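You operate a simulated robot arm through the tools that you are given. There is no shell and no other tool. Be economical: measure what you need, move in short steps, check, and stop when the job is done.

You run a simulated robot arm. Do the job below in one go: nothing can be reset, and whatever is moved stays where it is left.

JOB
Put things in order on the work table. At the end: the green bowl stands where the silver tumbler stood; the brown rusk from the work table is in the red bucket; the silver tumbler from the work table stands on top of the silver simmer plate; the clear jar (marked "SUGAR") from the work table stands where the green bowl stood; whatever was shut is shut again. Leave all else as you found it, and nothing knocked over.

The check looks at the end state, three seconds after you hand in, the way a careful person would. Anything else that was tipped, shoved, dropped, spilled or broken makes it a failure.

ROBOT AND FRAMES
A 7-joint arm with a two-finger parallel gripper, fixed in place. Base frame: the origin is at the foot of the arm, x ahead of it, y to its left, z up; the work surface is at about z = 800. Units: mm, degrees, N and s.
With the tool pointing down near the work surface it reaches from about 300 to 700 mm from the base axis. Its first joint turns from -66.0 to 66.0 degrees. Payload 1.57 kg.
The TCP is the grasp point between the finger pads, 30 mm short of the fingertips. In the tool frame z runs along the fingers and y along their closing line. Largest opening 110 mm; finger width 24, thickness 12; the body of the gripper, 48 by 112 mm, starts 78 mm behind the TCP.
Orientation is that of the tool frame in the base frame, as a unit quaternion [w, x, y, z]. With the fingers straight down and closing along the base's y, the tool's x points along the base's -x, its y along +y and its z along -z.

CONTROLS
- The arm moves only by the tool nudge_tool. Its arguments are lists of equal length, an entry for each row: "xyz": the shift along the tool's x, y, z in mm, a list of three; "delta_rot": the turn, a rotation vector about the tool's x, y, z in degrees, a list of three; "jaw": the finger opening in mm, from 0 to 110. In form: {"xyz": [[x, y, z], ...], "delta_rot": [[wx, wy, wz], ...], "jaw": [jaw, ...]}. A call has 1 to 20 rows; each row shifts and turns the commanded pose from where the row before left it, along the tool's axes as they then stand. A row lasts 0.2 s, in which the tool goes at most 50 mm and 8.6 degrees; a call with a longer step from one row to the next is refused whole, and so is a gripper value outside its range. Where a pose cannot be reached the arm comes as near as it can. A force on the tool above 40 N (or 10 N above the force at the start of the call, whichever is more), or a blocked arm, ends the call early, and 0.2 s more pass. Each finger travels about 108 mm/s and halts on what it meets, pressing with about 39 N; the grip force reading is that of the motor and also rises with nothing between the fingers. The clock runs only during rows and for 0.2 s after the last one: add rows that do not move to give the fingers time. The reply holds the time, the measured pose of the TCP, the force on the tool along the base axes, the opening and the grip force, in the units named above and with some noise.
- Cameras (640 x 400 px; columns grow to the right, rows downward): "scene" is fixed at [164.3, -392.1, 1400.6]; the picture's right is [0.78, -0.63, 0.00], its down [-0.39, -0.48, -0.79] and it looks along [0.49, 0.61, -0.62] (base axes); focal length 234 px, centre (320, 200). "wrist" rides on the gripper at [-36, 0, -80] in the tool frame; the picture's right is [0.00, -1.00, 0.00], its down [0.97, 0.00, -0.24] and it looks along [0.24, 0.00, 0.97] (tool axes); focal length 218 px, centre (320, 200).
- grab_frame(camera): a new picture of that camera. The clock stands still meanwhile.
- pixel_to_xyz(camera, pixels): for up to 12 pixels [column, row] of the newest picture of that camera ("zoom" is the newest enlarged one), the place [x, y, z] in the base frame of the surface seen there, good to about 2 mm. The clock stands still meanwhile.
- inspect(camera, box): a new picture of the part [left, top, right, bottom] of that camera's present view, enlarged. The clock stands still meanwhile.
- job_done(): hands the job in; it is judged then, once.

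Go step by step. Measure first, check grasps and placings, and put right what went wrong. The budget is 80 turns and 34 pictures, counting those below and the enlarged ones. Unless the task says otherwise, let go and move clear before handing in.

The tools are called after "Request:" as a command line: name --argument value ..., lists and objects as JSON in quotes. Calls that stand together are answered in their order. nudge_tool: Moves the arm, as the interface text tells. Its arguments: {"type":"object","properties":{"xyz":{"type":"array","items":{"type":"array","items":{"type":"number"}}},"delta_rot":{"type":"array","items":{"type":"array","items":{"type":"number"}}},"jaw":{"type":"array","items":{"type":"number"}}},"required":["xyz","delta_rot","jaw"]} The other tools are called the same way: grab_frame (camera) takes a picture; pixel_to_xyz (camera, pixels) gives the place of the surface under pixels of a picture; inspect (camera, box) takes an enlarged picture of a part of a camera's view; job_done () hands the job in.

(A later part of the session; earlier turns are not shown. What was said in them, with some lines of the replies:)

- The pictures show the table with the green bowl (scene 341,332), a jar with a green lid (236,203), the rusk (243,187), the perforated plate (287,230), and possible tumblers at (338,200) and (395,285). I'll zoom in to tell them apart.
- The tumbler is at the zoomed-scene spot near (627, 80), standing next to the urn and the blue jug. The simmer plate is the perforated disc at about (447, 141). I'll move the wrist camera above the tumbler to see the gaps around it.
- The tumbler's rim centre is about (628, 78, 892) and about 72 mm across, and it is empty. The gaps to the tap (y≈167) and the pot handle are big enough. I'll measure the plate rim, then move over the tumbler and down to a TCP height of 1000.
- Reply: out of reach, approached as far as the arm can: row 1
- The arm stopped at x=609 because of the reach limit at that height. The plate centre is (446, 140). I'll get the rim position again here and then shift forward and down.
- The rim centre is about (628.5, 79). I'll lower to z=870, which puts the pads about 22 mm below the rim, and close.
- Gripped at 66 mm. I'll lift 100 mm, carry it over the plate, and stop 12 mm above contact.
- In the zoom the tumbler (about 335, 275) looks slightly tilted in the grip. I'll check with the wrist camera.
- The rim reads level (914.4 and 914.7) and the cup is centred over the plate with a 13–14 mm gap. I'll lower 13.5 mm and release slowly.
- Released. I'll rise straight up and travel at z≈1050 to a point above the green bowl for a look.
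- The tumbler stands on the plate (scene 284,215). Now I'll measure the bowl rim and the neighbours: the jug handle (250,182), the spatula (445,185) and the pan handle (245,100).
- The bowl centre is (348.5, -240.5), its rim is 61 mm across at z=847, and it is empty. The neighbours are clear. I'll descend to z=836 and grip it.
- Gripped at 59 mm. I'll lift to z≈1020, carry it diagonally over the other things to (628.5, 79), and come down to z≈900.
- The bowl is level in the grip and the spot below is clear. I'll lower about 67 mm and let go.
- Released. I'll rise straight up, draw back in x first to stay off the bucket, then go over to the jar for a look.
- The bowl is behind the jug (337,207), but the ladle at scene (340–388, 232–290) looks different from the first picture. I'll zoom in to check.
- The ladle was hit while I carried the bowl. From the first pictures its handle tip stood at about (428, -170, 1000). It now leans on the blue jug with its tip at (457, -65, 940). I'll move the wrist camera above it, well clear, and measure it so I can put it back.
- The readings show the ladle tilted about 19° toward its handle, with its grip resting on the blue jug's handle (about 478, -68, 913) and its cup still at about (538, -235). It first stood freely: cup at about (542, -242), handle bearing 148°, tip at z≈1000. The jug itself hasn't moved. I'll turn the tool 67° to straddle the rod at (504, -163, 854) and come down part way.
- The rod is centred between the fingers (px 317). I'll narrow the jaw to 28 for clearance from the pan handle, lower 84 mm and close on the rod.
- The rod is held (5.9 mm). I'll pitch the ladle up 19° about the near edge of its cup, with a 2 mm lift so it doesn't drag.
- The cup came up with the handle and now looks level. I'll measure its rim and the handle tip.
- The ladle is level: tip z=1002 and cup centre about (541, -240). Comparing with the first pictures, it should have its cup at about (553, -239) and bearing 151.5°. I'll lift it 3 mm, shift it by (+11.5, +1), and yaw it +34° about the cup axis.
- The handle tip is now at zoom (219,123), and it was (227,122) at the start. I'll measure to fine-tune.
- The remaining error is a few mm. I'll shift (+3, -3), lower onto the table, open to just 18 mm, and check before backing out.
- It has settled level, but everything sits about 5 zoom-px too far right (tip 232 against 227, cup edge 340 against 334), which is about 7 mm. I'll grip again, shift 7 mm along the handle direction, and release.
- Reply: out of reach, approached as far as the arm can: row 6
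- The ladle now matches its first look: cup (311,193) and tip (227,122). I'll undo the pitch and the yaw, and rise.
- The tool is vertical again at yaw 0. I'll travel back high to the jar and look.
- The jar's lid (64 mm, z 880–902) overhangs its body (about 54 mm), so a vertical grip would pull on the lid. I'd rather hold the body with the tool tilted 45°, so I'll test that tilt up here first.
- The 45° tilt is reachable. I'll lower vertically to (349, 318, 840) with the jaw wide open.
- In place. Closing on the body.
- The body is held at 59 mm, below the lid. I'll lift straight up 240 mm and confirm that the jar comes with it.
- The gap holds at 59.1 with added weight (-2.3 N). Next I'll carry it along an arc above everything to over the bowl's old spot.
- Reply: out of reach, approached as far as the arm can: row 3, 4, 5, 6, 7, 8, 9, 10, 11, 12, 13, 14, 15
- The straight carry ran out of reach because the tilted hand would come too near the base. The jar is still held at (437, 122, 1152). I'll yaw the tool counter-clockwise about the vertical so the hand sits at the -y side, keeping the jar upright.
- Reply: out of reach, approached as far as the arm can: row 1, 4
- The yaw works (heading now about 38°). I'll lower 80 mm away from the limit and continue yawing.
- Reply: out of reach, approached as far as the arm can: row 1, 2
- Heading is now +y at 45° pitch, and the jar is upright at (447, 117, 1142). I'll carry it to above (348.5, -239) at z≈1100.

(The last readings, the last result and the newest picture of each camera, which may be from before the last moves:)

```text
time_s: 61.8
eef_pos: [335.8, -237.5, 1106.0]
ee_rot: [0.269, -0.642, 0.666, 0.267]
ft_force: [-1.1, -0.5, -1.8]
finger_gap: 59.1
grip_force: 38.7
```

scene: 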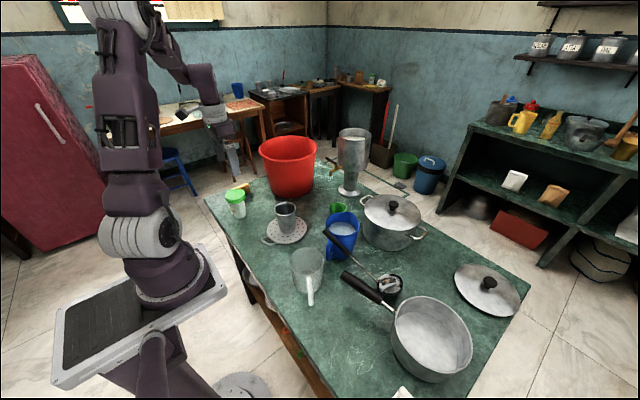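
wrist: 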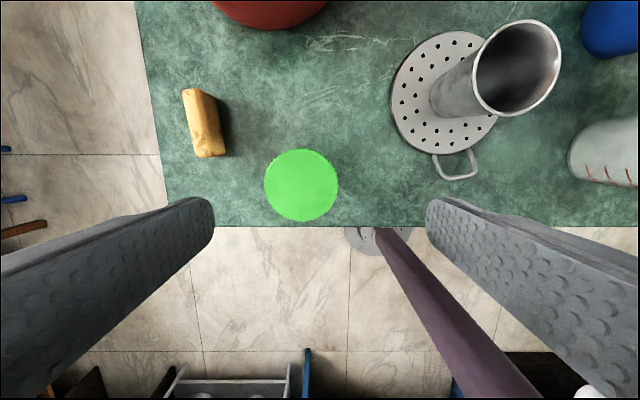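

Now over the spot. I'll correct x by +12.7 and y by -1.5 and descend to 20 mm above the table.

Request:
nudge_tool --xyz '[[1, -12.7, -1], [28.8, 0, 28.8], [28.8, 0, 28.8], [28.8, 0, 28.8], [28.8, 0, 28.8], [28.8, 0, 28.8], [28.1, 0, 28.1], [0, 0, 0]]' --delta_rot '[[0, 0, 0], [0, 0, 0], [0, 0, 0], [0, 0, 0], [0, 0, 0], [0, 0, 0], [0, 0, 0], [0, 0, 0]]' --jaw '[45, 45, 45, 45, 45, 45, 45, 45]'

Request:
inspect --camera "scene" --box '[270, 180, 530, 398]'

```text
time_s: 63.2
eef_pos: [349.2, -242.3, 910.3]
ee_rot: [0.269, -0.645, 0.665, 0.263]
ft_force: [-0.5, 0.7, 1.5]
finger_gap: 58.7
grip_force: 39.0
stopped in row 7: the force on the tool passed its limit (the readings are from after the stop); the commanded pose is now the measured one
```

```text
1.83 times, centred on (400, 289) of scene
```

zoom: 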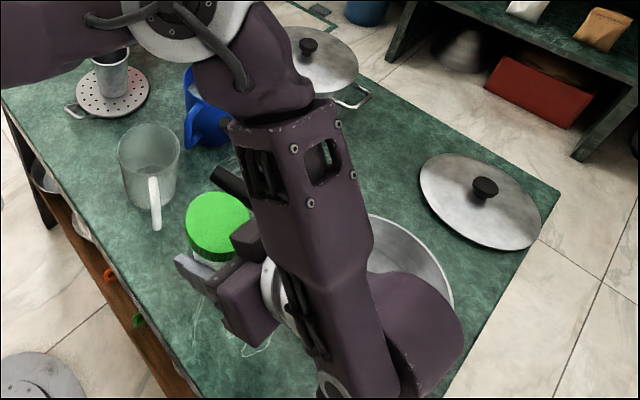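

A force stop at z=910: the forearm seems to have touched the saucepan rim in this posture. I'll rise straight away, then choose another heading with the elbow kept high.

Request:
nudge_tool --xyz '[[-7, 0, -7], [-28, 0, -28], [-28, 0, -28], [-28, 0, -28], [-28, 0, -28], [0, 0, 0], [4.1, 0, 4.1], [5.8, 0, 5.8], [0, 0, 0], [0, 0, 0], [0, 0, 0], [0, 0, 0], [0, 0, 0], [0, 0, 0]]' --delta_rot '[[0, 0, 0], [0, 0, 0], [0, 0, 0], [0, 0, 0], [0, 0, 0], [0, 0, 0], [5.5, 0, 5.5], [5.5, 0, 5.5], [5.5, 0, 5.5], [5.5, 0, 5.5], [5.5, 0, 5.5], [5.5, 0, 5.5], [5.5, 0, 5.5], [0, 0, 0]]' --jaw '[45, 45, 45, 45, 45, 45, 45, 45, 45, 45, 45, 45, 45, 45]'

```text
time_s: 66.2
eef_pos: [348.6, -238.8, 1064.9]
ee_rot: [0.362, -0.269, 0.886, 0.106]
ft_force: [0.4, 0.7, -1.8]
finger_gap: 58.8
grip_force: 39.6
```

Reached (heading 33°, jar at (349, -239, 1065)). I'll yaw 15° more, descend to about 950, and look at the arm posture before going lower.

Request:
nudge_tool --xyz '[[0, 0, 0], [0, 0, 0], [28, 0, 28], [28, 0, 28], [25, 0, 25], [0, 0, 0]]' --delta_rot '[[5.3, 0, 5.3], [5.3, 0, 5.3], [0, 0, 0], [0, 0, 0], [0, 0, 0], [0, 0, 0]]' --jaw '[45, 45, 45, 45, 45, 45]'

Request:
grab_frame --camera "scene"

```text
time_s: 67.6
eef_pos: [348.8, -240.5, 949.7]
ee_rot: [0.374, -0.153, 0.913, 0.057]
ft_force: [0.0, -0.5, -1.2]
finger_gap: 58.6
grip_force: 39.1
```

```text
4 pictures are left
```

scene: 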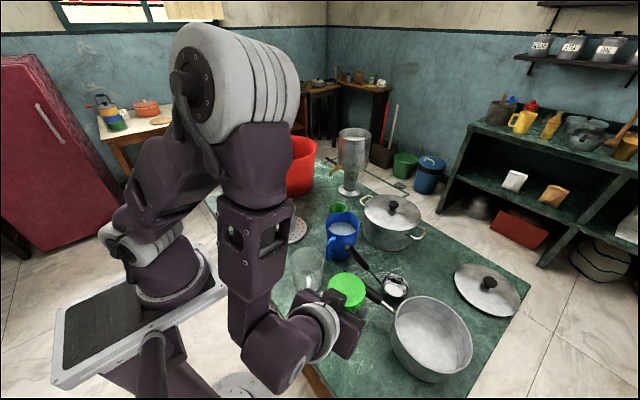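

The pan, ladle and other things are where they were, and the forearm is now clear of the table items. I'll lower the last 100 mm, slowing at the end.

Request:
nudge_tool --xyz '[[21, 0, 21], [21, 0, 21], [21, 0, 21], [7, 0, 7], [2, 0, 2], [2, 0, 2], [0, 0, 0]]' --delta_rot '[[0, 0, 0], [0, 0, 0], [0, 0, 0], [0, 0, 0], [0, 0, 0], [0, 0, 0], [0, 0, 0]]' --jaw '[45, 45, 45, 45, 45, 45, 45]'

```text
time_s: 69.2
eef_pos: [347.4, -242.7, 845.7]
ee_rot: [0.375, -0.154, 0.913, 0.057]
ft_force: [0.0, -0.4, -0.8]
finger_gap: 59.2
grip_force: 38.9
```

Still about 3 mm above. I'll lower 3 mm and open slowly to 80.

Request:
nudge_tool --xyz '[[1, 0, 1], [1, 0, 1], [0, 0, 0], [0, 0, 0], [0, 0, 0], [0, 0, 0], [0, 0, 0]]' --delta_rot '[[0, 0, 0], [0, 0, 0], [0, 0, 0], [0, 0, 0], [0, 0, 0], [0, 0, 0], [0, 0, 0]]' --jaw '[45, 45, 45, 60, 66, 74, 80]'

```text
time_s: 70.8
eef_pos: [347.1, -241.0, 843.1]
ee_rot: [0.375, -0.153, 0.913, 0.057]
ft_force: [0.4, -0.5, -0.1]
finger_gap: 79.8
grip_force: 0.0
```

Released. I'll rise vertically, straddling the jar, to clear it.

Request:
nudge_tool --xyz '[[-7, 0, -7], [-21, 0, -21], [-28, 0, -28], [-28, 0, -28], [-28, 0, -28], [-28, 0, -28], [0, 0, 0]]' --delta_rot '[[0, 0, 0], [0, 0, 0], [0, 0, 0], [0, 0, 0], [0, 0, 0], [0, 0, 0], [0, 0, 0]]' --jaw '[85, 90, 90, 90, 90, 90, 90]'

Request:
nudge_tool --xyz '[[0, 0, 0], [0, 0, 0], [0, 0, 0], [0, 0, 0], [0, 0, 0], [0, 0, 0], [0, 0, 0]]' --delta_rot '[[0, 7.5, 0], [0, 7.5, 0], [0, 7.5, 0], [0, 7.5, 0], [0, 7.5, 0], [0, 7.5, 0], [0, 0, 0]]' --jaw '[90, 90, 90, 90, 90, 90, 90]'

Request:
inspect --camera "scene" --box '[270, 180, 530, 398]'

```text
time_s: 72.4
eef_pos: [347.9, -239.9, 1041.8]
ee_rot: [0.374, -0.153, 0.913, 0.057]
ft_force: [0.0, 0.0, -0.2]
finger_gap: 89.6
grip_force: 0.0
```

```text
time_s: 74.0
eef_pos: [348.9, -240.3, 1040.4]
ee_rot: [-0.004, -0.162, 0.987, -0.006]
ft_force: [0.0, 0.1, -0.1]
finger_gap: 89.8
grip_force: 0.1
```

```text
1.83 times, centred on (400, 289) of scene
```

zoom: 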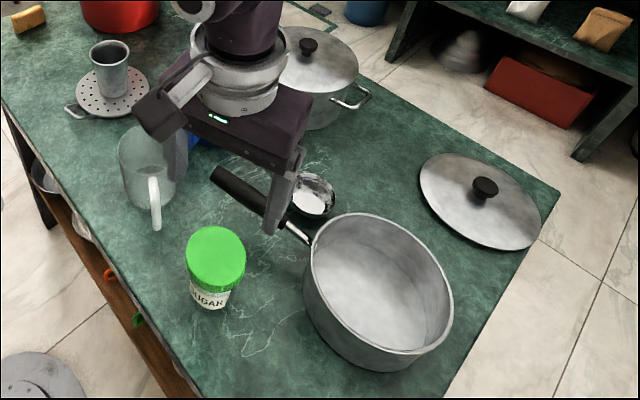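

The jar stands upright and shut. I'll check where it is, and rise straight up clear of the ladle.

Request:
pixel_to_xyz --camera "zoom" --pixels '[[190, 258], [243, 258], [216, 230], [216, 285], [215, 255], [335, 190], [311, 205]]'

Request:
nudge_tool --xyz '[[0, 0, -40], [0, 0, -40], [0, 0, 0], [0, 0, 0], [0, 0, 0], [0, 0, 0]]' --delta_rot '[[0, 0, 0], [0, 0, 0], [0, 0, -6.2], [0, 0, -6.2], [0, 0, -6.2], [0, 0, 0]]' --jaw '[90, 90, 80, 80, 80, 80]'

```text
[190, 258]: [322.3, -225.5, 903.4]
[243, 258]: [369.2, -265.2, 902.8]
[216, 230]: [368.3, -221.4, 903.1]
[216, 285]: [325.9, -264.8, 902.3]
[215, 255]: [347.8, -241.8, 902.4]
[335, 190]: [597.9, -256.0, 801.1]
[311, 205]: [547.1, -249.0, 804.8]
```

```text
time_s: 75.4
eef_pos: [348.8, -239.0, 1120.5]
ee_rot: [-0.004, -0.321, 0.947, -0.005]
ft_force: [-0.1, 0.6, 0.9]
finger_gap: 79.9
grip_force: 0.0
```

The jar's centre is about (346.5, -243), within 3 mm of the bowl's old spot. From earlier readings the rusk is about 68×17×45 mm at (408.5, 435.5), with its long axis about along x. I'll set the yaw to 4° and travel there high.

Request:
nudge_tool --xyz '[[0, 0, 0], [0, 0, 0], [0, 0, 0], [0, 0, 0], [-7.1, 44.6, 0], [-7.1, 44.6, 0], [-7.1, 44.6, 0], [-7.1, 44.6, 0], [-7.1, 44.6, 0], [-7.1, 44.6, 0], [-7.1, 44.6, 0], [-7.1, 44.6, 0], [-7.1, 44.6, 0], [-7.1, 44.6, 0], [-7.1, 44.6, 0], [-7.1, 44.6, 0], [-7.1, 44.6, 0], [-7.1, 44.6, 0], [-7.1, 44.6, 0], [0, 0, 0]]' --delta_rot '[[0, 0, 8.35], [0, 0, 8.35], [0, 0, 8.35], [0, 0, 8.35], [0, 0, 0], [0, 0, 0], [0, 0, 0], [0, 0, 0], [0, 0, 0], [0, 0, 0], [0, 0, 0], [0, 0, 0], [0, 0, 0], [0, 0, 0], [0, 0, 0], [0, 0, 0], [0, 0, 0], [0, 0, 0], [0, 0, 0], [0, 0, 0]]' --jaw '[80, 80, 80, 80, 70, 70, 70, 70, 70, 70, 70, 70, 70, 70, 70, 70, 70, 70, 70, 70]'

```text
time_s: 79.6
eef_pos: [512.6, 281.1, 1111.4]
ee_rot: [-0.002, -0.034, 0.999, -0.007]
ft_force: [0.2, 0.0, 0.2]
finger_gap: 69.9
grip_force: 0.1
out of reach, approached as far as the arm can: row 12, 13, 14, 15, 16, 18
```

It drifted to (512.6, 281, 1111) at the reach limit, still high and clear. I'll continue to above the rusk.

Request:
nudge_tool --xyz '[[18.6, 32.3, 10], [18.6, 32.3, 10], [18.6, 32.3, 10], [18.6, 32.3, 10], [18.6, 32.3, 10], [0, 0, 40], [0, 0, 0]]' --delta_rot '[[0, 0, 0], [0, 0, 0], [0, 0, 0], [0, 0, 0], [0, 0, 0], [0, 0, 0], [0, 0, 0]]' --jaw '[70, 70, 70, 70, 70, 70, 70]'

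Request:
grab_frame --camera "wrist"

```text
time_s: 81.2
eef_pos: [507.8, 330.9, 1046.8]
ee_rot: [-0.003, -0.034, 0.999, -0.006]
ft_force: [0.3, -0.4, 1.3]
finger_gap: 69.7
grip_force: 0.0
out of reach, approached as far as the arm can: row 1, 2, 3, 4, 5, 6
```

```text
2 pictures are left
```

wrist: 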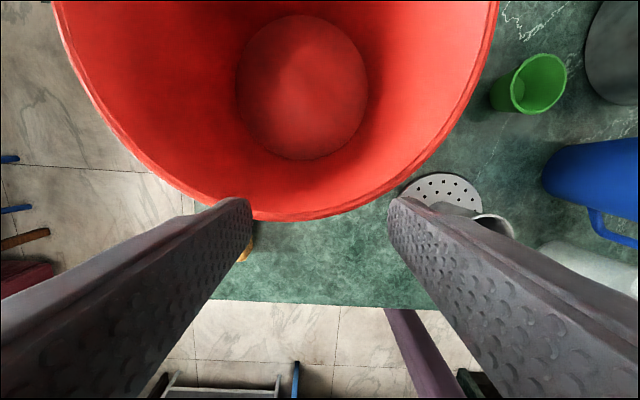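

The arm is at (508, 331, 1047), and a wrist or joint limit seems to block the way, though the tips are above the bucket rim. I'll yaw toward the arm's own bearing (counter-clockwise) to free the wrist and try moving back in x.

Request:
nudge_tool --xyz '[[0, 0, 0], [0, 0, 0], [0, 0, 0], [0, 0, 0], [0, 0, 0], [0, 0, 0]]' --delta_rot '[[0, 0, -8], [0, 0, -8], [0, 0, -8], [0, 0, -8], [0, 0, -8], [0, 0, 0]]' --jaw '[70, 70, 70, 70, 70, 70]'

```text
time_s: 82.6
eef_pos: [508.0, 330.4, 1046.8]
ee_rot: [-0.004, -0.374, 0.927, -0.005]
ft_force: [-0.3, -0.6, 0.2]
finger_gap: 70.1
grip_force: 0.1
```

The yaw is now 44° CCW with no complaint. I'll try the move toward the rusk at this yaw.

Request:
nudge_tool --xyz '[[0, 36, 0], [0, 36, 0], [0, 36, 0], [-1.4, 36, 0], [0, 0, 0]]' --delta_rot '[[0, 0, 0], [0, 0, 0], [0, 0, 0], [0, 0, 0], [0, 0, 0]]' --jaw '[70, 70, 70, 70, 70]'

```text
time_s: 83.8
eef_pos: [468.6, 415.4, 1050.8]
ee_rot: [-0.006, -0.374, 0.927, -0.006]
ft_force: [-0.4, -0.4, -0.2]
finger_gap: 69.9
grip_force: 0.0
out of reach, approached as far as the arm can: row 1, 2, 3, 4
```

It can't shorten its radius here, so joint 1 may be at its limit with the elbow swung out. I'll test small radial-inward steps to see if it unwinds.

Request:
nudge_tool --xyz '[[8, 0, 0], [8, 0, 0], [8, 0, 0], [8, 0, 0], [8, 0, 0], [8, 0, 0], [8, 0, 0], [8, 0, 0]]' --delta_rot '[[0, 0, 0], [0, 0, 0], [0, 0, 0], [0, 0, 0], [0, 0, 0], [0, 0, 0], [0, 0, 0], [0, 0, 0]]' --jaw '[70, 70, 70, 70, 70, 70, 70, 70]'

```text
time_s: 85.6
eef_pos: [474.7, 402.6, 1065.2]
ee_rot: [-0.006, -0.374, 0.927, -0.006]
ft_force: [-0.8, 0.8, 0.5]
finger_gap: 70.1
grip_force: 0.0
out of reach, approached as far as the arm can: row 1, 2, 3, 4, 5, 6, 7, 8
```

No unwinding. At this bearing the minimum radius is only about 25 mm too large for the rusk (r=597), so I'll lean the hand outward: yaw back to 4° and tilt 24° with the hand toward +x, keeping the TCP in place.

Request:
nudge_tool --xyz '[[0, 0, 0], [0, 0, 0], [0, 0, 0], [0, 0, 0], [0, 0, 0], [0, 0, 0], [0, 0, 0], [0, 0, 0], [0, 0, 0], [0, 0, 0]]' --delta_rot '[[0, 6, 0], [0, 6, 0], [0, 6, 0], [0, 6, 0], [2.44, 0, 7.6], [2.44, 0, 7.6], [2.44, 0, 7.6], [2.44, 0, 7.6], [2.44, 0, 7.6], [0, 0, 0]]' --jaw '[70, 70, 70, 70, 70, 70, 70, 70, 70, 70]'

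```text
time_s: 87.8
eef_pos: [475.6, 278.7, 1051.4]
ee_rot: [-0.081, -0.064, 0.974, -0.202]
ft_force: [0.1, 0.1, -0.1]
finger_gap: 70.1
grip_force: 0.1
out of reach, approached as far as the arm can: row 1, 2, 3, 4, 7, 8, 9
```

I used the wrong sign for that yaw and the tool is skewed, though it is still high and touching nothing. I'll right it to vertical, then go back toward the start pose to let the arm settle in its first posture.

Request:
nudge_tool --xyz '[[0, 0, 0], [0, 0, 0], [0, 0, 0], [0, 0, 0], [0, 0, 0]]' --delta_rot '[[-5.68, -2.72, 0], [-5.68, -2.72, 0], [-5.68, -2.72, 0], [-5.68, -2.72, 0], [0, 0, 0]]' --jaw '[70, 70, 70, 70, 70]'

```text
time_s: 89.0
eef_pos: [492.6, 277.9, 1052.8]
ee_rot: [0.002, -0.066, 0.998, 0.002]
ft_force: [-0.3, 0.2, 0.0]
finger_gap: 70.0
grip_force: 0.1
out of reach, approached as far as the arm can: row 1, 2
```

Vertical again. Moving to the middle and then toward the start pose.

Request:
nudge_tool --xyz '[[12.6, -41.7, -5], [12.6, -41.7, -5], [12.6, -41.7, -5], [12.6, -41.7, -5], [12.6, -41.7, -5], [12.6, -41.7, -5], [26.6, 8.6, -21.5], [26.6, 8.6, -21.5], [26.6, 8.6, -21.5], [26.6, 8.6, -21.5], [0, 0, 0], [0, 0, 0]]' --delta_rot '[[0, 0, 0], [0, 0, 0], [0, 0, 0], [0, 0, 0], [0, 0, 0], [0, 0, 0], [0, 0, 0], [0, 0, 0], [0, 0, 0], [0, 0, 0], [0, 0, 3.8], [0, 0, 3.8]]' --jaw '[70, 70, 70, 70, 70, 70, 70, 70, 70, 70, 70, 70]'

```text
time_s: 91.6
eef_pos: [408.8, 25.4, 1131.5]
ee_rot: [0.0, 0.0, 1.0, 0.001]
ft_force: [-0.3, 0.3, -0.4]
finger_gap: 70.0
grip_force: 0.0
out of reach, approached as far as the arm can: row 8, 9, 10
```

The arm posture (elbow swung aside) is what restricts the left side. It came about during the jar's carry, so I'll retrace that: yaw 90° CCW here and tilt 45° (heading +y), then undo it as the mirror of the way I came.

Request:
nudge_tool --xyz '[[0, 0, 0], [0, 0, 0], [0, 0, 0], [0, 0, 0], [0, 0, 0], [0, 0, 0], [0, 0, 0], [0, 0, 0], [0, 0, 0], [0, 0, 0], [0, 0, 0], [0, 0, 0], [0, 0, 0], [0, 0, 0], [0, 0, 0], [0, 0, 0], [0, 0, 0], [0, 0, 0]]' --delta_rot '[[0, 0, -8.2], [0, 0, -8.2], [0, 0, -8.2], [0, 0, -8.2], [0, 0, -8.2], [0, 0, -8.2], [0, 0, -8.2], [0, 0, -8.2], [0, 0, -8.2], [0, 0, -8.2], [0, 0, -8.2], [0, -7.5, 0], [0, -7.5, 0], [0, -7.5, 0], [0, -7.5, 0], [0, -7.5, 0], [0, -7.5, 0], [0, 0, 0]]' --jaw '[70, 70, 70, 70, 70, 70, 70, 70, 70, 70, 70, 70, 70, 70, 70, 70, 70, 70]'

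```text
time_s: 95.4
eef_pos: [409.0, 26.0, 1131.7]
ee_rot: [-0.272, 0.654, -0.652, -0.272]
ft_force: [-0.6, -0.3, 0.5]
finger_gap: 70.0
grip_force: 0.0
```

Reached with no clipping. Now I'll go to (447, 117, 1142) and yaw 90° back CW while tilted.

Request:
nudge_tool --xyz '[[-23.8, -12.7, 19], [-23.8, -12.7, 19], [-23.8, -12.7, 19], [0, 0, 0], [0, 0, 0], [0, 0, 0], [0, 0, 0], [0, 0, 0], [0, 0, 0], [0, 0, 0], [0, 0, 0], [0, 0, 0], [0, 0, 0], [0, 0, 0], [0, 0, 0]]' --delta_rot '[[0, 0, 0], [0, 0, 0], [0, 0, 0], [5.8, 0, 5.8], [5.8, 0, 5.8], [5.8, 0, 5.8], [5.8, 0, 5.8], [5.8, 0, 5.8], [5.8, 0, 5.8], [5.8, 0, 5.8], [5.8, 0, 5.8], [5.8, 0, 5.8], [5.8, 0, 5.8], [5.8, 0, 5.8], [0, 0, 0]]' --jaw '[70, 70, 70, 70, 70, 70, 70, 70, 70, 70, 70, 70, 70, 70, 70]'

```text
time_s: 98.6
eef_pos: [448.1, 117.0, 1142.8]
ee_rot: [0.383, 0.002, 0.924, -0.001]
ft_force: [-0.6, 1.3, 0.6]
finger_gap: 70.2
grip_force: 0.1
out of reach, approached as far as the arm can: row 10
```

Good. Now the move toward (350, 319, 1082), as in the jar pickup.

Request:
nudge_tool --xyz '[[18.7, 33.7, -4.4], [18.7, 33.7, -4.4], [18.7, 33.7, -4.4], [18.7, 33.7, -4.4], [18.7, 33.7, -4.4], [18.7, 33.7, -4.4], [0, 0, 0]]' --delta_rot '[[0, 0, 0], [0, 0, 0], [0, 0, 0], [0, 0, 0], [0, 0, 0], [0, 0, 0], [0, 0, 0]]' --jaw '[70, 70, 70, 70, 70, 70, 70]'

```text
time_s: 100.2
eef_pos: [348.7, 320.9, 1082.0]
ee_rot: [0.382, 0.0, 0.924, 0.001]
ft_force: [0.7, -0.5, 0.1]
finger_gap: 70.4
grip_force: 0.1
```

The posture is restored with no clipping. I'll untilt and go above the rusk at z≈930.

Request:
nudge_tool --xyz '[[0, 0, 0], [0, 0, 0], [0, 0, 0], [0, 0, 0], [0, 0, 0], [0, 0, 0], [-20, 38.2, 0], [-20, 38.2, 0], [-20, 38.2, 0], [0, 0, 40], [0, 0, 40], [0, 0, 40], [0, 0, 30], [0, 0, 0], [0, 0, 0]]' --delta_rot '[[0, 7.5, 0], [0, 7.5, 0], [0, 7.5, 0], [0, 7.5, 0], [0, 7.5, 0], [0, 7.5, 0], [0, 0, 0], [0, 0, 0], [0, 0, 0], [0, 0, 0], [0, 0, 0], [0, 0, 0], [0, 0, 0], [0, 0, -4], [0, 0, 0]]' --jaw '[70, 70, 70, 70, 70, 70, 70, 70, 70, 70, 70, 70, 70, 70, 70]'

```text
time_s: 103.4
eef_pos: [338.3, 326.7, 1090.2]
ee_rot: [0.196, -0.034, 0.98, -0.005]
ft_force: [-0.6, 0.5, -1.1]
finger_gap: 70.1
grip_force: 0.1
out of reach, approached as far as the arm can: row 3, 4, 5, 6, 7, 8, 9, 10, 11, 12, 13
```

The untilt stuck at 22°. The earlier good pose here was lower (z≈1019), so I'll lower 80 mm over the now empty spot and continue the untilt.

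Request:
nudge_tool --xyz '[[15.4, 0, 36.9], [15.4, 0, 36.9], [0, 0, 0], [0, 0, 0], [0, 0, 0], [0, 0, 0]]' --delta_rot '[[0, 0, 0], [0, 0, 0], [0, 7.5, 0], [0, 7.5, 0], [0, 7.5, 0], [0, 0, 0]]' --jaw '[70, 70, 70, 70, 70, 70]'

```text
time_s: 104.8
eef_pos: [294.7, 363.5, 1043.4]
ee_rot: [0.131, -0.035, 0.991, -0.007]
ft_force: [-0.5, -0.3, -0.1]
finger_gap: 70.0
grip_force: 0.1
out of reach, approached as far as the arm can: row 1, 2, 3, 4, 5
```

The vertical pose stays blocked here, but the 45° tilt (heading +x) works well on this side. It also suits the rusk, whose long axis is along x with the jaws closing along y. I'll go back to 45° and approach the rusk that way.

Request:
nudge_tool --xyz '[[0, 0, 0], [0, 0, 0], [0, 0, 0], [0, 0, 0], [0, 0, 0]]' --delta_rot '[[0, -7.5, 0], [0, -7.5, 0], [0, -7.5, 0], [0, -7.5, 0], [0, 0, 0]]' --jaw '[70, 70, 70, 70, 70]'

```text
time_s: 106.0
eef_pos: [294.7, 364.0, 1042.5]
ee_rot: [0.385, -0.036, 0.922, 0.003]
ft_force: [-0.1, 0.4, 1.1]
finger_gap: 69.9
grip_force: 0.1
```

Back at 45° with no clipping. Moving to above the rusk at z=960.

Request:
nudge_tool --xyz '[[-6.4, 16.3, 35.3], [-6.4, 16.3, 35.3], [-6.4, 16.3, 35.3], [-6.4, 16.3, 35.3], [0, 0, 0]]' --delta_rot '[[0, 0, 0], [0, 0, 0], [0, 0, 0], [0, 0, 0], [0, 0, 0]]' --jaw '[70, 70, 70, 70, 70]'

```text
time_s: 107.2
eef_pos: [379.2, 415.2, 978.9]
ee_rot: [0.384, -0.037, 0.923, 0.004]
ft_force: [1.0, -0.4, 0.4]
finger_gap: 70.0
grip_force: 0.1
out of reach, approached as far as the arm can: row 4
```

Close, clipped in the last row at (379, 415, 979). The rusk already lies between the open fingers' y-range, so I'll lower first and see if the forward motion frees up.

Request:
nudge_tool --xyz '[[25, 0, 24.7], [25, 0, 24.7], [0, 0, 0]]' --delta_rot '[[0, 0, 0], [0, 0, 0], [0, 0, 0]]' --jaw '[70, 70, 70]'

```text
time_s: 108.0
eef_pos: [367.4, 427.3, 928.1]
ee_rot: [0.385, -0.036, 0.922, 0.003]
ft_force: [-0.3, 0.9, -0.4]
finger_gap: 70.2
grip_force: 0.1
out of reach, approached as far as the arm can: row 1, 2
```

Request:
nudge_tool --xyz '[[-14.6, 2.5, 14.7], [-14.6, 2.5, 14.7], [0, 0, 0]]' --delta_rot '[[0, 0, 0], [0, 0, 0], [0, 0, 0]]' --jaw '[70, 70, 70]'

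Request:
grab_frame --camera "scene"

```text
time_s: 108.8
eef_pos: [372.6, 418.8, 935.9]
ee_rot: [0.385, -0.035, 0.922, 0.003]
ft_force: [-0.1, 0.0, 0.2]
finger_gap: 69.9
grip_force: 0.1
out of reach, approached as far as the arm can: row 1, 2
```

```text
1 pictures are left
```

scene: 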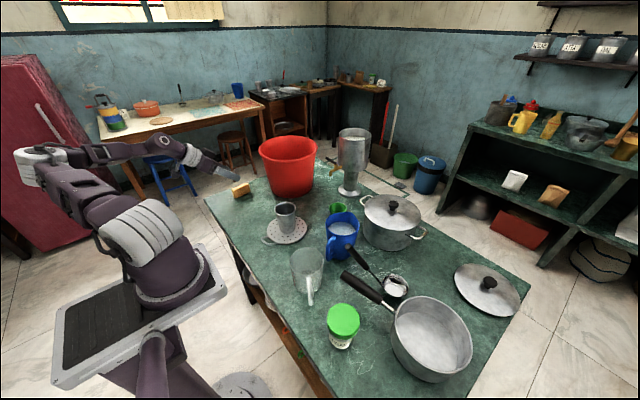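

The scene shows the elbow lying out to the left (px 35,165) with all table items still fine; the jar is at (342,325) and the ladle at (395,285). The vertical pose wants a larger radius and the 45° pose a smaller one, so an in-between tilt (about 20°) should fit the rusk's radius. I'll untilt 24° while stepping forward.

Request:
nudge_tool --xyz '[[-4, 4, 4], [-4.6, 4, 3.5], [-5.2, 4, 2.9], [-11, 4, 5], [-11, 2, 4], [0, 0, 0]]' --delta_rot '[[0, 8, 0], [0, 8, 0], [0, 8, 0], [0, 0, 0], [0, 0, 0], [0, 0, 0]]' --jaw '[70, 70, 70, 70, 70, 70]'

```text
time_s: 110.2
eef_pos: [337.2, 417.9, 945.2]
ee_rot: [0.286, -0.038, 0.957, 0.0]
ft_force: [-0.8, 0.6, 0.9]
finger_gap: 70.0
grip_force: 0.0
out of reach, approached as far as the arm can: row 1, 2, 3, 4, 5
```

Less tilt pushes it back, so more tilt should let it reach farther. I'll tilt to about 62° and step forward to the rusk.

Request:
nudge_tool --xyz '[[0, 0, 0], [0, 0, 0], [0, 0, 0], [0, 0, 0], [-7.3, 5.5, 29.4], [-7.3, 5.5, 29.4], [0, 0, 0]]' --delta_rot '[[0, -7.3, 0], [0, -7.3, 0], [0, -7.3, 0], [0, -7.3, 0], [0, 0, 0], [0, 0, 0], [0, 0, 0]]' --jaw '[70, 70, 70, 70, 70, 70, 70]'

```text
time_s: 111.8
eef_pos: [394.9, 430.8, 930.5]
ee_rot: [0.518, -0.038, 0.855, 0.011]
ft_force: [0.5, -0.1, -0.2]
finger_gap: 70.0
grip_force: 0.1
```

Reached with no clipping at (395, 431, 930), tilt 62°. I'll descend to the rusk, TCP about (404, 435.5, 834).

Request:
nudge_tool --xyz '[[20.3, 1.5, 13.2], [20.3, 1.5, 13.2], [20.3, 1.5, 13.2], [20.3, 1.5, 13.2], [0, 0, 0]]' --delta_rot '[[0, 0, 0], [0, 0, 0], [0, 0, 0], [0, 0, 0], [0, 0, 0]]' --jaw '[70, 70, 70, 70, 70]'

```text
time_s: 113.0
eef_pos: [370.2, 428.0, 887.1]
ee_rot: [0.519, -0.037, 0.854, 0.01]
ft_force: [0.4, 0.4, 0.2]
finger_gap: 69.8
grip_force: 0.1
out of reach, approached as far as the arm can: row 1, 2, 3, 4
```

It's clipped lower down, so it needs still more tilt. I'll tilt to about 82° here and then move to about (390, 434.5, 842), where the fingers lie along the rusk's upper half.

Request:
nudge_tool --xyz '[[0, 0, 0], [0, 0, 0], [0, 0, 0], [13.8, 2, 8.8], [13.8, 2, 8.8], [13.8, 2, 8.8], [0, 0, 0]]' --delta_rot '[[0, -6.7, 0], [0, -6.7, 0], [0, -6.7, 0], [0, 0, 0], [0, 0, 0], [0, 0, 0], [0, 0, 0]]' --jaw '[70, 70, 70, 70, 70, 70, 70]'

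```text
time_s: 114.6
eef_pos: [343.9, 426.9, 914.5]
ee_rot: [0.659, -0.035, 0.751, 0.016]
ft_force: [1.3, 1.1, 0.9]
finger_gap: 70.0
grip_force: 0.1
out of reach, approached as far as the arm can: row 1, 2, 3, 4, 5, 6
```

This posture is a dead end. The tilted CW yaw swung the elbow left, so the opposite loop (tilted CCW yaw, then untilt) should swing it back. I'll return to 45°, go to (448, 117, 1142), and start yawing CCW while tilted.

Request:
nudge_tool --xyz '[[-10, 0, 0], [-10, 0, 0], [-10, 0, 0], [-10, 0, 0], [-10, 0, 0], [-22.8, -40, -8], [-22.8, -40, -8], [-22.8, -40, -8], [-22.8, -40, -8], [-22.8, -40, -8], [-22.8, -40, -8], [-22.8, -40, -8], [-22.8, -40, -8], [0, 0, 0], [0, 0, 0], [0, 0, 0], [0, 0, 0], [0, 0, 0], [0, 0, 0]]' --delta_rot '[[0, 7.4, 0], [0, 7.4, 0], [0, 7.4, 0], [0, 7.4, 0], [0, 7.4, 0], [0, 0, 0], [0, 0, 0], [0, 0, 0], [0, 0, 0], [0, 0, 0], [0, 0, 0], [0, 0, 0], [0, 0, 0], [-5.8, 0, -5.8], [-5.8, 0, -5.8], [-5.8, 0, -5.8], [-5.8, 0, -5.8], [-5.8, 0, -5.8], [-5.8, 0, -5.8]]' --jaw '[70, 70, 70, 70, 70, 70, 70, 70, 70, 70, 70, 70, 70, 70, 70, 70, 70, 70, 70]'

```text
time_s: 118.6
eef_pos: [456.0, 169.2, 1152.5]
ee_rot: [0.341, -0.421, 0.825, 0.163]
ft_force: [-0.2, 0.6, -0.1]
finger_gap: 70.2
grip_force: 0.0
out of reach, approached as far as the arm can: row 5, 9, 10, 11
```

Heading is now 53°. I'll continue CCW to about 102°, untilt to vertical, then yaw the vertical tool back CW.

Request:
nudge_tool --xyz '[[0, 0, 0], [0, 0, 0], [0, 0, 0], [0, 0, 0], [0, 0, 0], [0, 0, 0], [0, 0, 0], [0, 0, 0], [0, 0, 0], [0, 0, 0], [0, 0, 0], [0, 0, 0], [0, 0, 0], [0, 0, 0], [0, 0, 0], [0, 0, 0], [0, 0, 0], [0, 0, 0], [0, 0, 0], [0, 0, 0]]' --delta_rot '[[-5.8, 0, -5.8], [-5.8, 0, -5.8], [-5.8, 0, -5.8], [-5.8, 0, -5.8], [-5.8, 0, -5.8], [-5.8, 0, -5.8], [0, 7.5, 0], [0, 7.5, 0], [0, 7.5, 0], [0, 7.5, 0], [0, 7.5, 0], [0, 7.5, 0], [0, 0, 8.4], [0, 0, 8.4], [0, 0, 8.4], [0, 0, 8.4], [0, 0, 8.4], [0, 0, 8.4], [0, 0, 8.4], [0, 0, 8.4]]' --jaw '[70, 70, 70, 70, 70, 70, 70, 70, 70, 70, 70, 70, 70, 70, 70, 70, 70, 70, 70, 70]'

```text
time_s: 122.8
eef_pos: [457.2, 169.2, 1151.4]
ee_rot: [0.002, -0.303, 0.953, -0.012]
ft_force: [0.4, 0.1, -0.5]
finger_gap: 69.9
grip_force: 0.1
```

No clipping at all: vertical at (457, 169, 1151). I'll now try the move to above the rusk, lowering gently, and yaw to 4°.

Request:
nudge_tool --xyz '[[-16.3, 35, 12], [-16.3, 35, 12], [-16.3, 35, 12], [-16.3, 35, 12], [-16.3, 35, 12], [-16.3, 35, 12], [-16.3, 35, 12], [0, 0, 0], [0, 0, 0], [0, 0, 0], [0, 0, 0], [0, 0, 40], [0, 0, 40], [0, 0, 0]]' --delta_rot '[[0, 0, 0], [0, 0, 0], [0, 0, 0], [0, 0, 0], [0, 0, 0], [0, 0, 0], [0, 0, 0], [0, 0, 7.8], [0, 0, 7.8], [0, 0, 7.8], [0, 0, 7.8], [0, 0, 0], [0, 0, 0], [0, 0, 0]]' --jaw '[70, 70, 70, 70, 70, 70, 70, 70, 70, 70, 70, 70, 70, 70]'

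```text
time_s: 125.8
eef_pos: [408.8, 432.1, 980.8]
ee_rot: [0.005, -0.037, 0.999, -0.01]
ft_force: [-0.2, -1.0, 0.2]
finger_gap: 70.0
grip_force: 0.1
```

Reached with no clipping, at (409, 432, 981) and vertical. Descending to z≈836 and gripping the rusk.

Request:
nudge_tool --xyz '[[0, 3.4, 40], [0, 0, 40], [0, 0, 40], [0, 0, 24], [0, 0, 0], [0, 0, 0], [0, 0, 0], [0, 0, 0], [0, 0, 0]]' --delta_rot '[[0, 0, 0], [0, 0, 0], [0, 0, 0], [0, 0, 0], [0, 0, 0], [0, 0, 0], [0, 0, 0], [0, 0, 0], [0, 0, 0]]' --jaw '[70, 70, 70, 70, 70, 50, 30, 10, 10]'

```text
time_s: 127.8
eef_pos: [410.5, 433.1, 839.0]
ee_rot: [0.005, -0.037, 0.999, -0.01]
ft_force: [0.8, -0.9, 0.9]
finger_gap: 20.8
grip_force: 34.5
```

Gripped at 20.8 mm. I'll lift to z≈1035 and carry it over the bucket to about (562, 333).

Request:
nudge_tool --xyz '[[0, 0, -20], [0, 0, -44], [0, 0, -44], [0, 0, -44], [0, 0, -44], [-28.7, -22.2, 0], [-28.7, -22.2, 0], [-28.7, -22.2, 0], [-28.7, -22.2, 0], [-28.7, -22.2, 0], [0, 0, 0]]' --delta_rot '[[0, 0, 0], [0, 0, 0], [0, 0, 0], [0, 0, 0], [0, 0, 0], [0, 0, 0], [0, 0, 0], [0, 0, 0], [0, 0, 0], [0, 0, 0], [0, 0, 0]]' --jaw '[10, 10, 10, 10, 10, 10, 10, 10, 10, 10, 10]'

```text
time_s: 130.2
eef_pos: [559.7, 335.2, 1036.7]
ee_rot: [0.004, -0.036, 0.999, -0.011]
ft_force: [0.0, -0.4, 0.3]
finger_gap: 20.6
grip_force: 34.0
```

Still held at 20.6 and inside the rim (the near rim is at x≈490). I'll lower into the bucket to z≈905, release, and rise again.

Request:
nudge_tool --xyz '[[-6, 0, 35], [-6, 0, 35], [0, 0, 35], [0, 0, 26], [0, 0, 0], [0, 0, 0], [0, 0, 0], [0, 0, 0], [0, 0, -30], [0, 0, -45], [0, 0, -45], [0, 0, -30], [0, 0, 0]]' --delta_rot '[[0, 0, 0], [0, 0, 0], [0, 0, 0], [0, 0, 0], [0, 0, 0], [0, 0, 0], [0, 0, 0], [0, 0, 0], [0, 0, 0], [0, 0, 0], [0, 0, 0], [0, 0, 0], [0, 0, 0]]' --jaw '[10, 10, 10, 10, 10, 30, 45, 50, 50, 50, 50, 50, 50]'

Request:
grab_frame --camera "wrist"

```text
time_s: 133.0
eef_pos: [566.7, 333.1, 1048.7]
ee_rot: [0.002, -0.038, 0.999, -0.012]
ft_force: [-0.4, 0.4, 0.1]
finger_gap: 50.0
grip_force: 0.0
out of reach, approached as far as the arm can: row 11, 12
```

```text
0 pictures are left
```

wrist: 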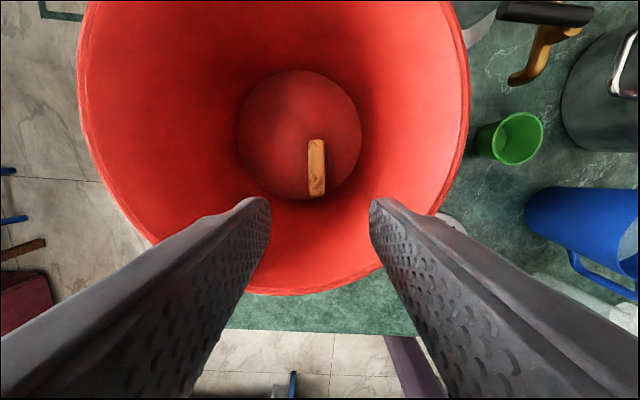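

The rusk lies on the bucket floor (px 317,167), the bowl stands upright in its place (515,138), and the fingers are above the rim. Handing in.

Request:
job_done

```text
The job is handed in.
```

I handed the job in with all four things moved, but I knocked the ladle on the way. The last pictures showed:
- **Tumbler:** on the simmer plate.
- **Green bowl:** where the tumbler stood.
- **SUGAR jar:** still shut, where the green bowl stood.
- **Rusk:** in the red bucket.
- **Ladle:** my gripper knocked it against the blue jug while I carried the bowl. I stood it up again, and it matched the first picture to within a few mm.
- **Saucepan:** the arm stopped on a force limit, probably against its rim. The pan looked unmoved in the pictures afterwards.
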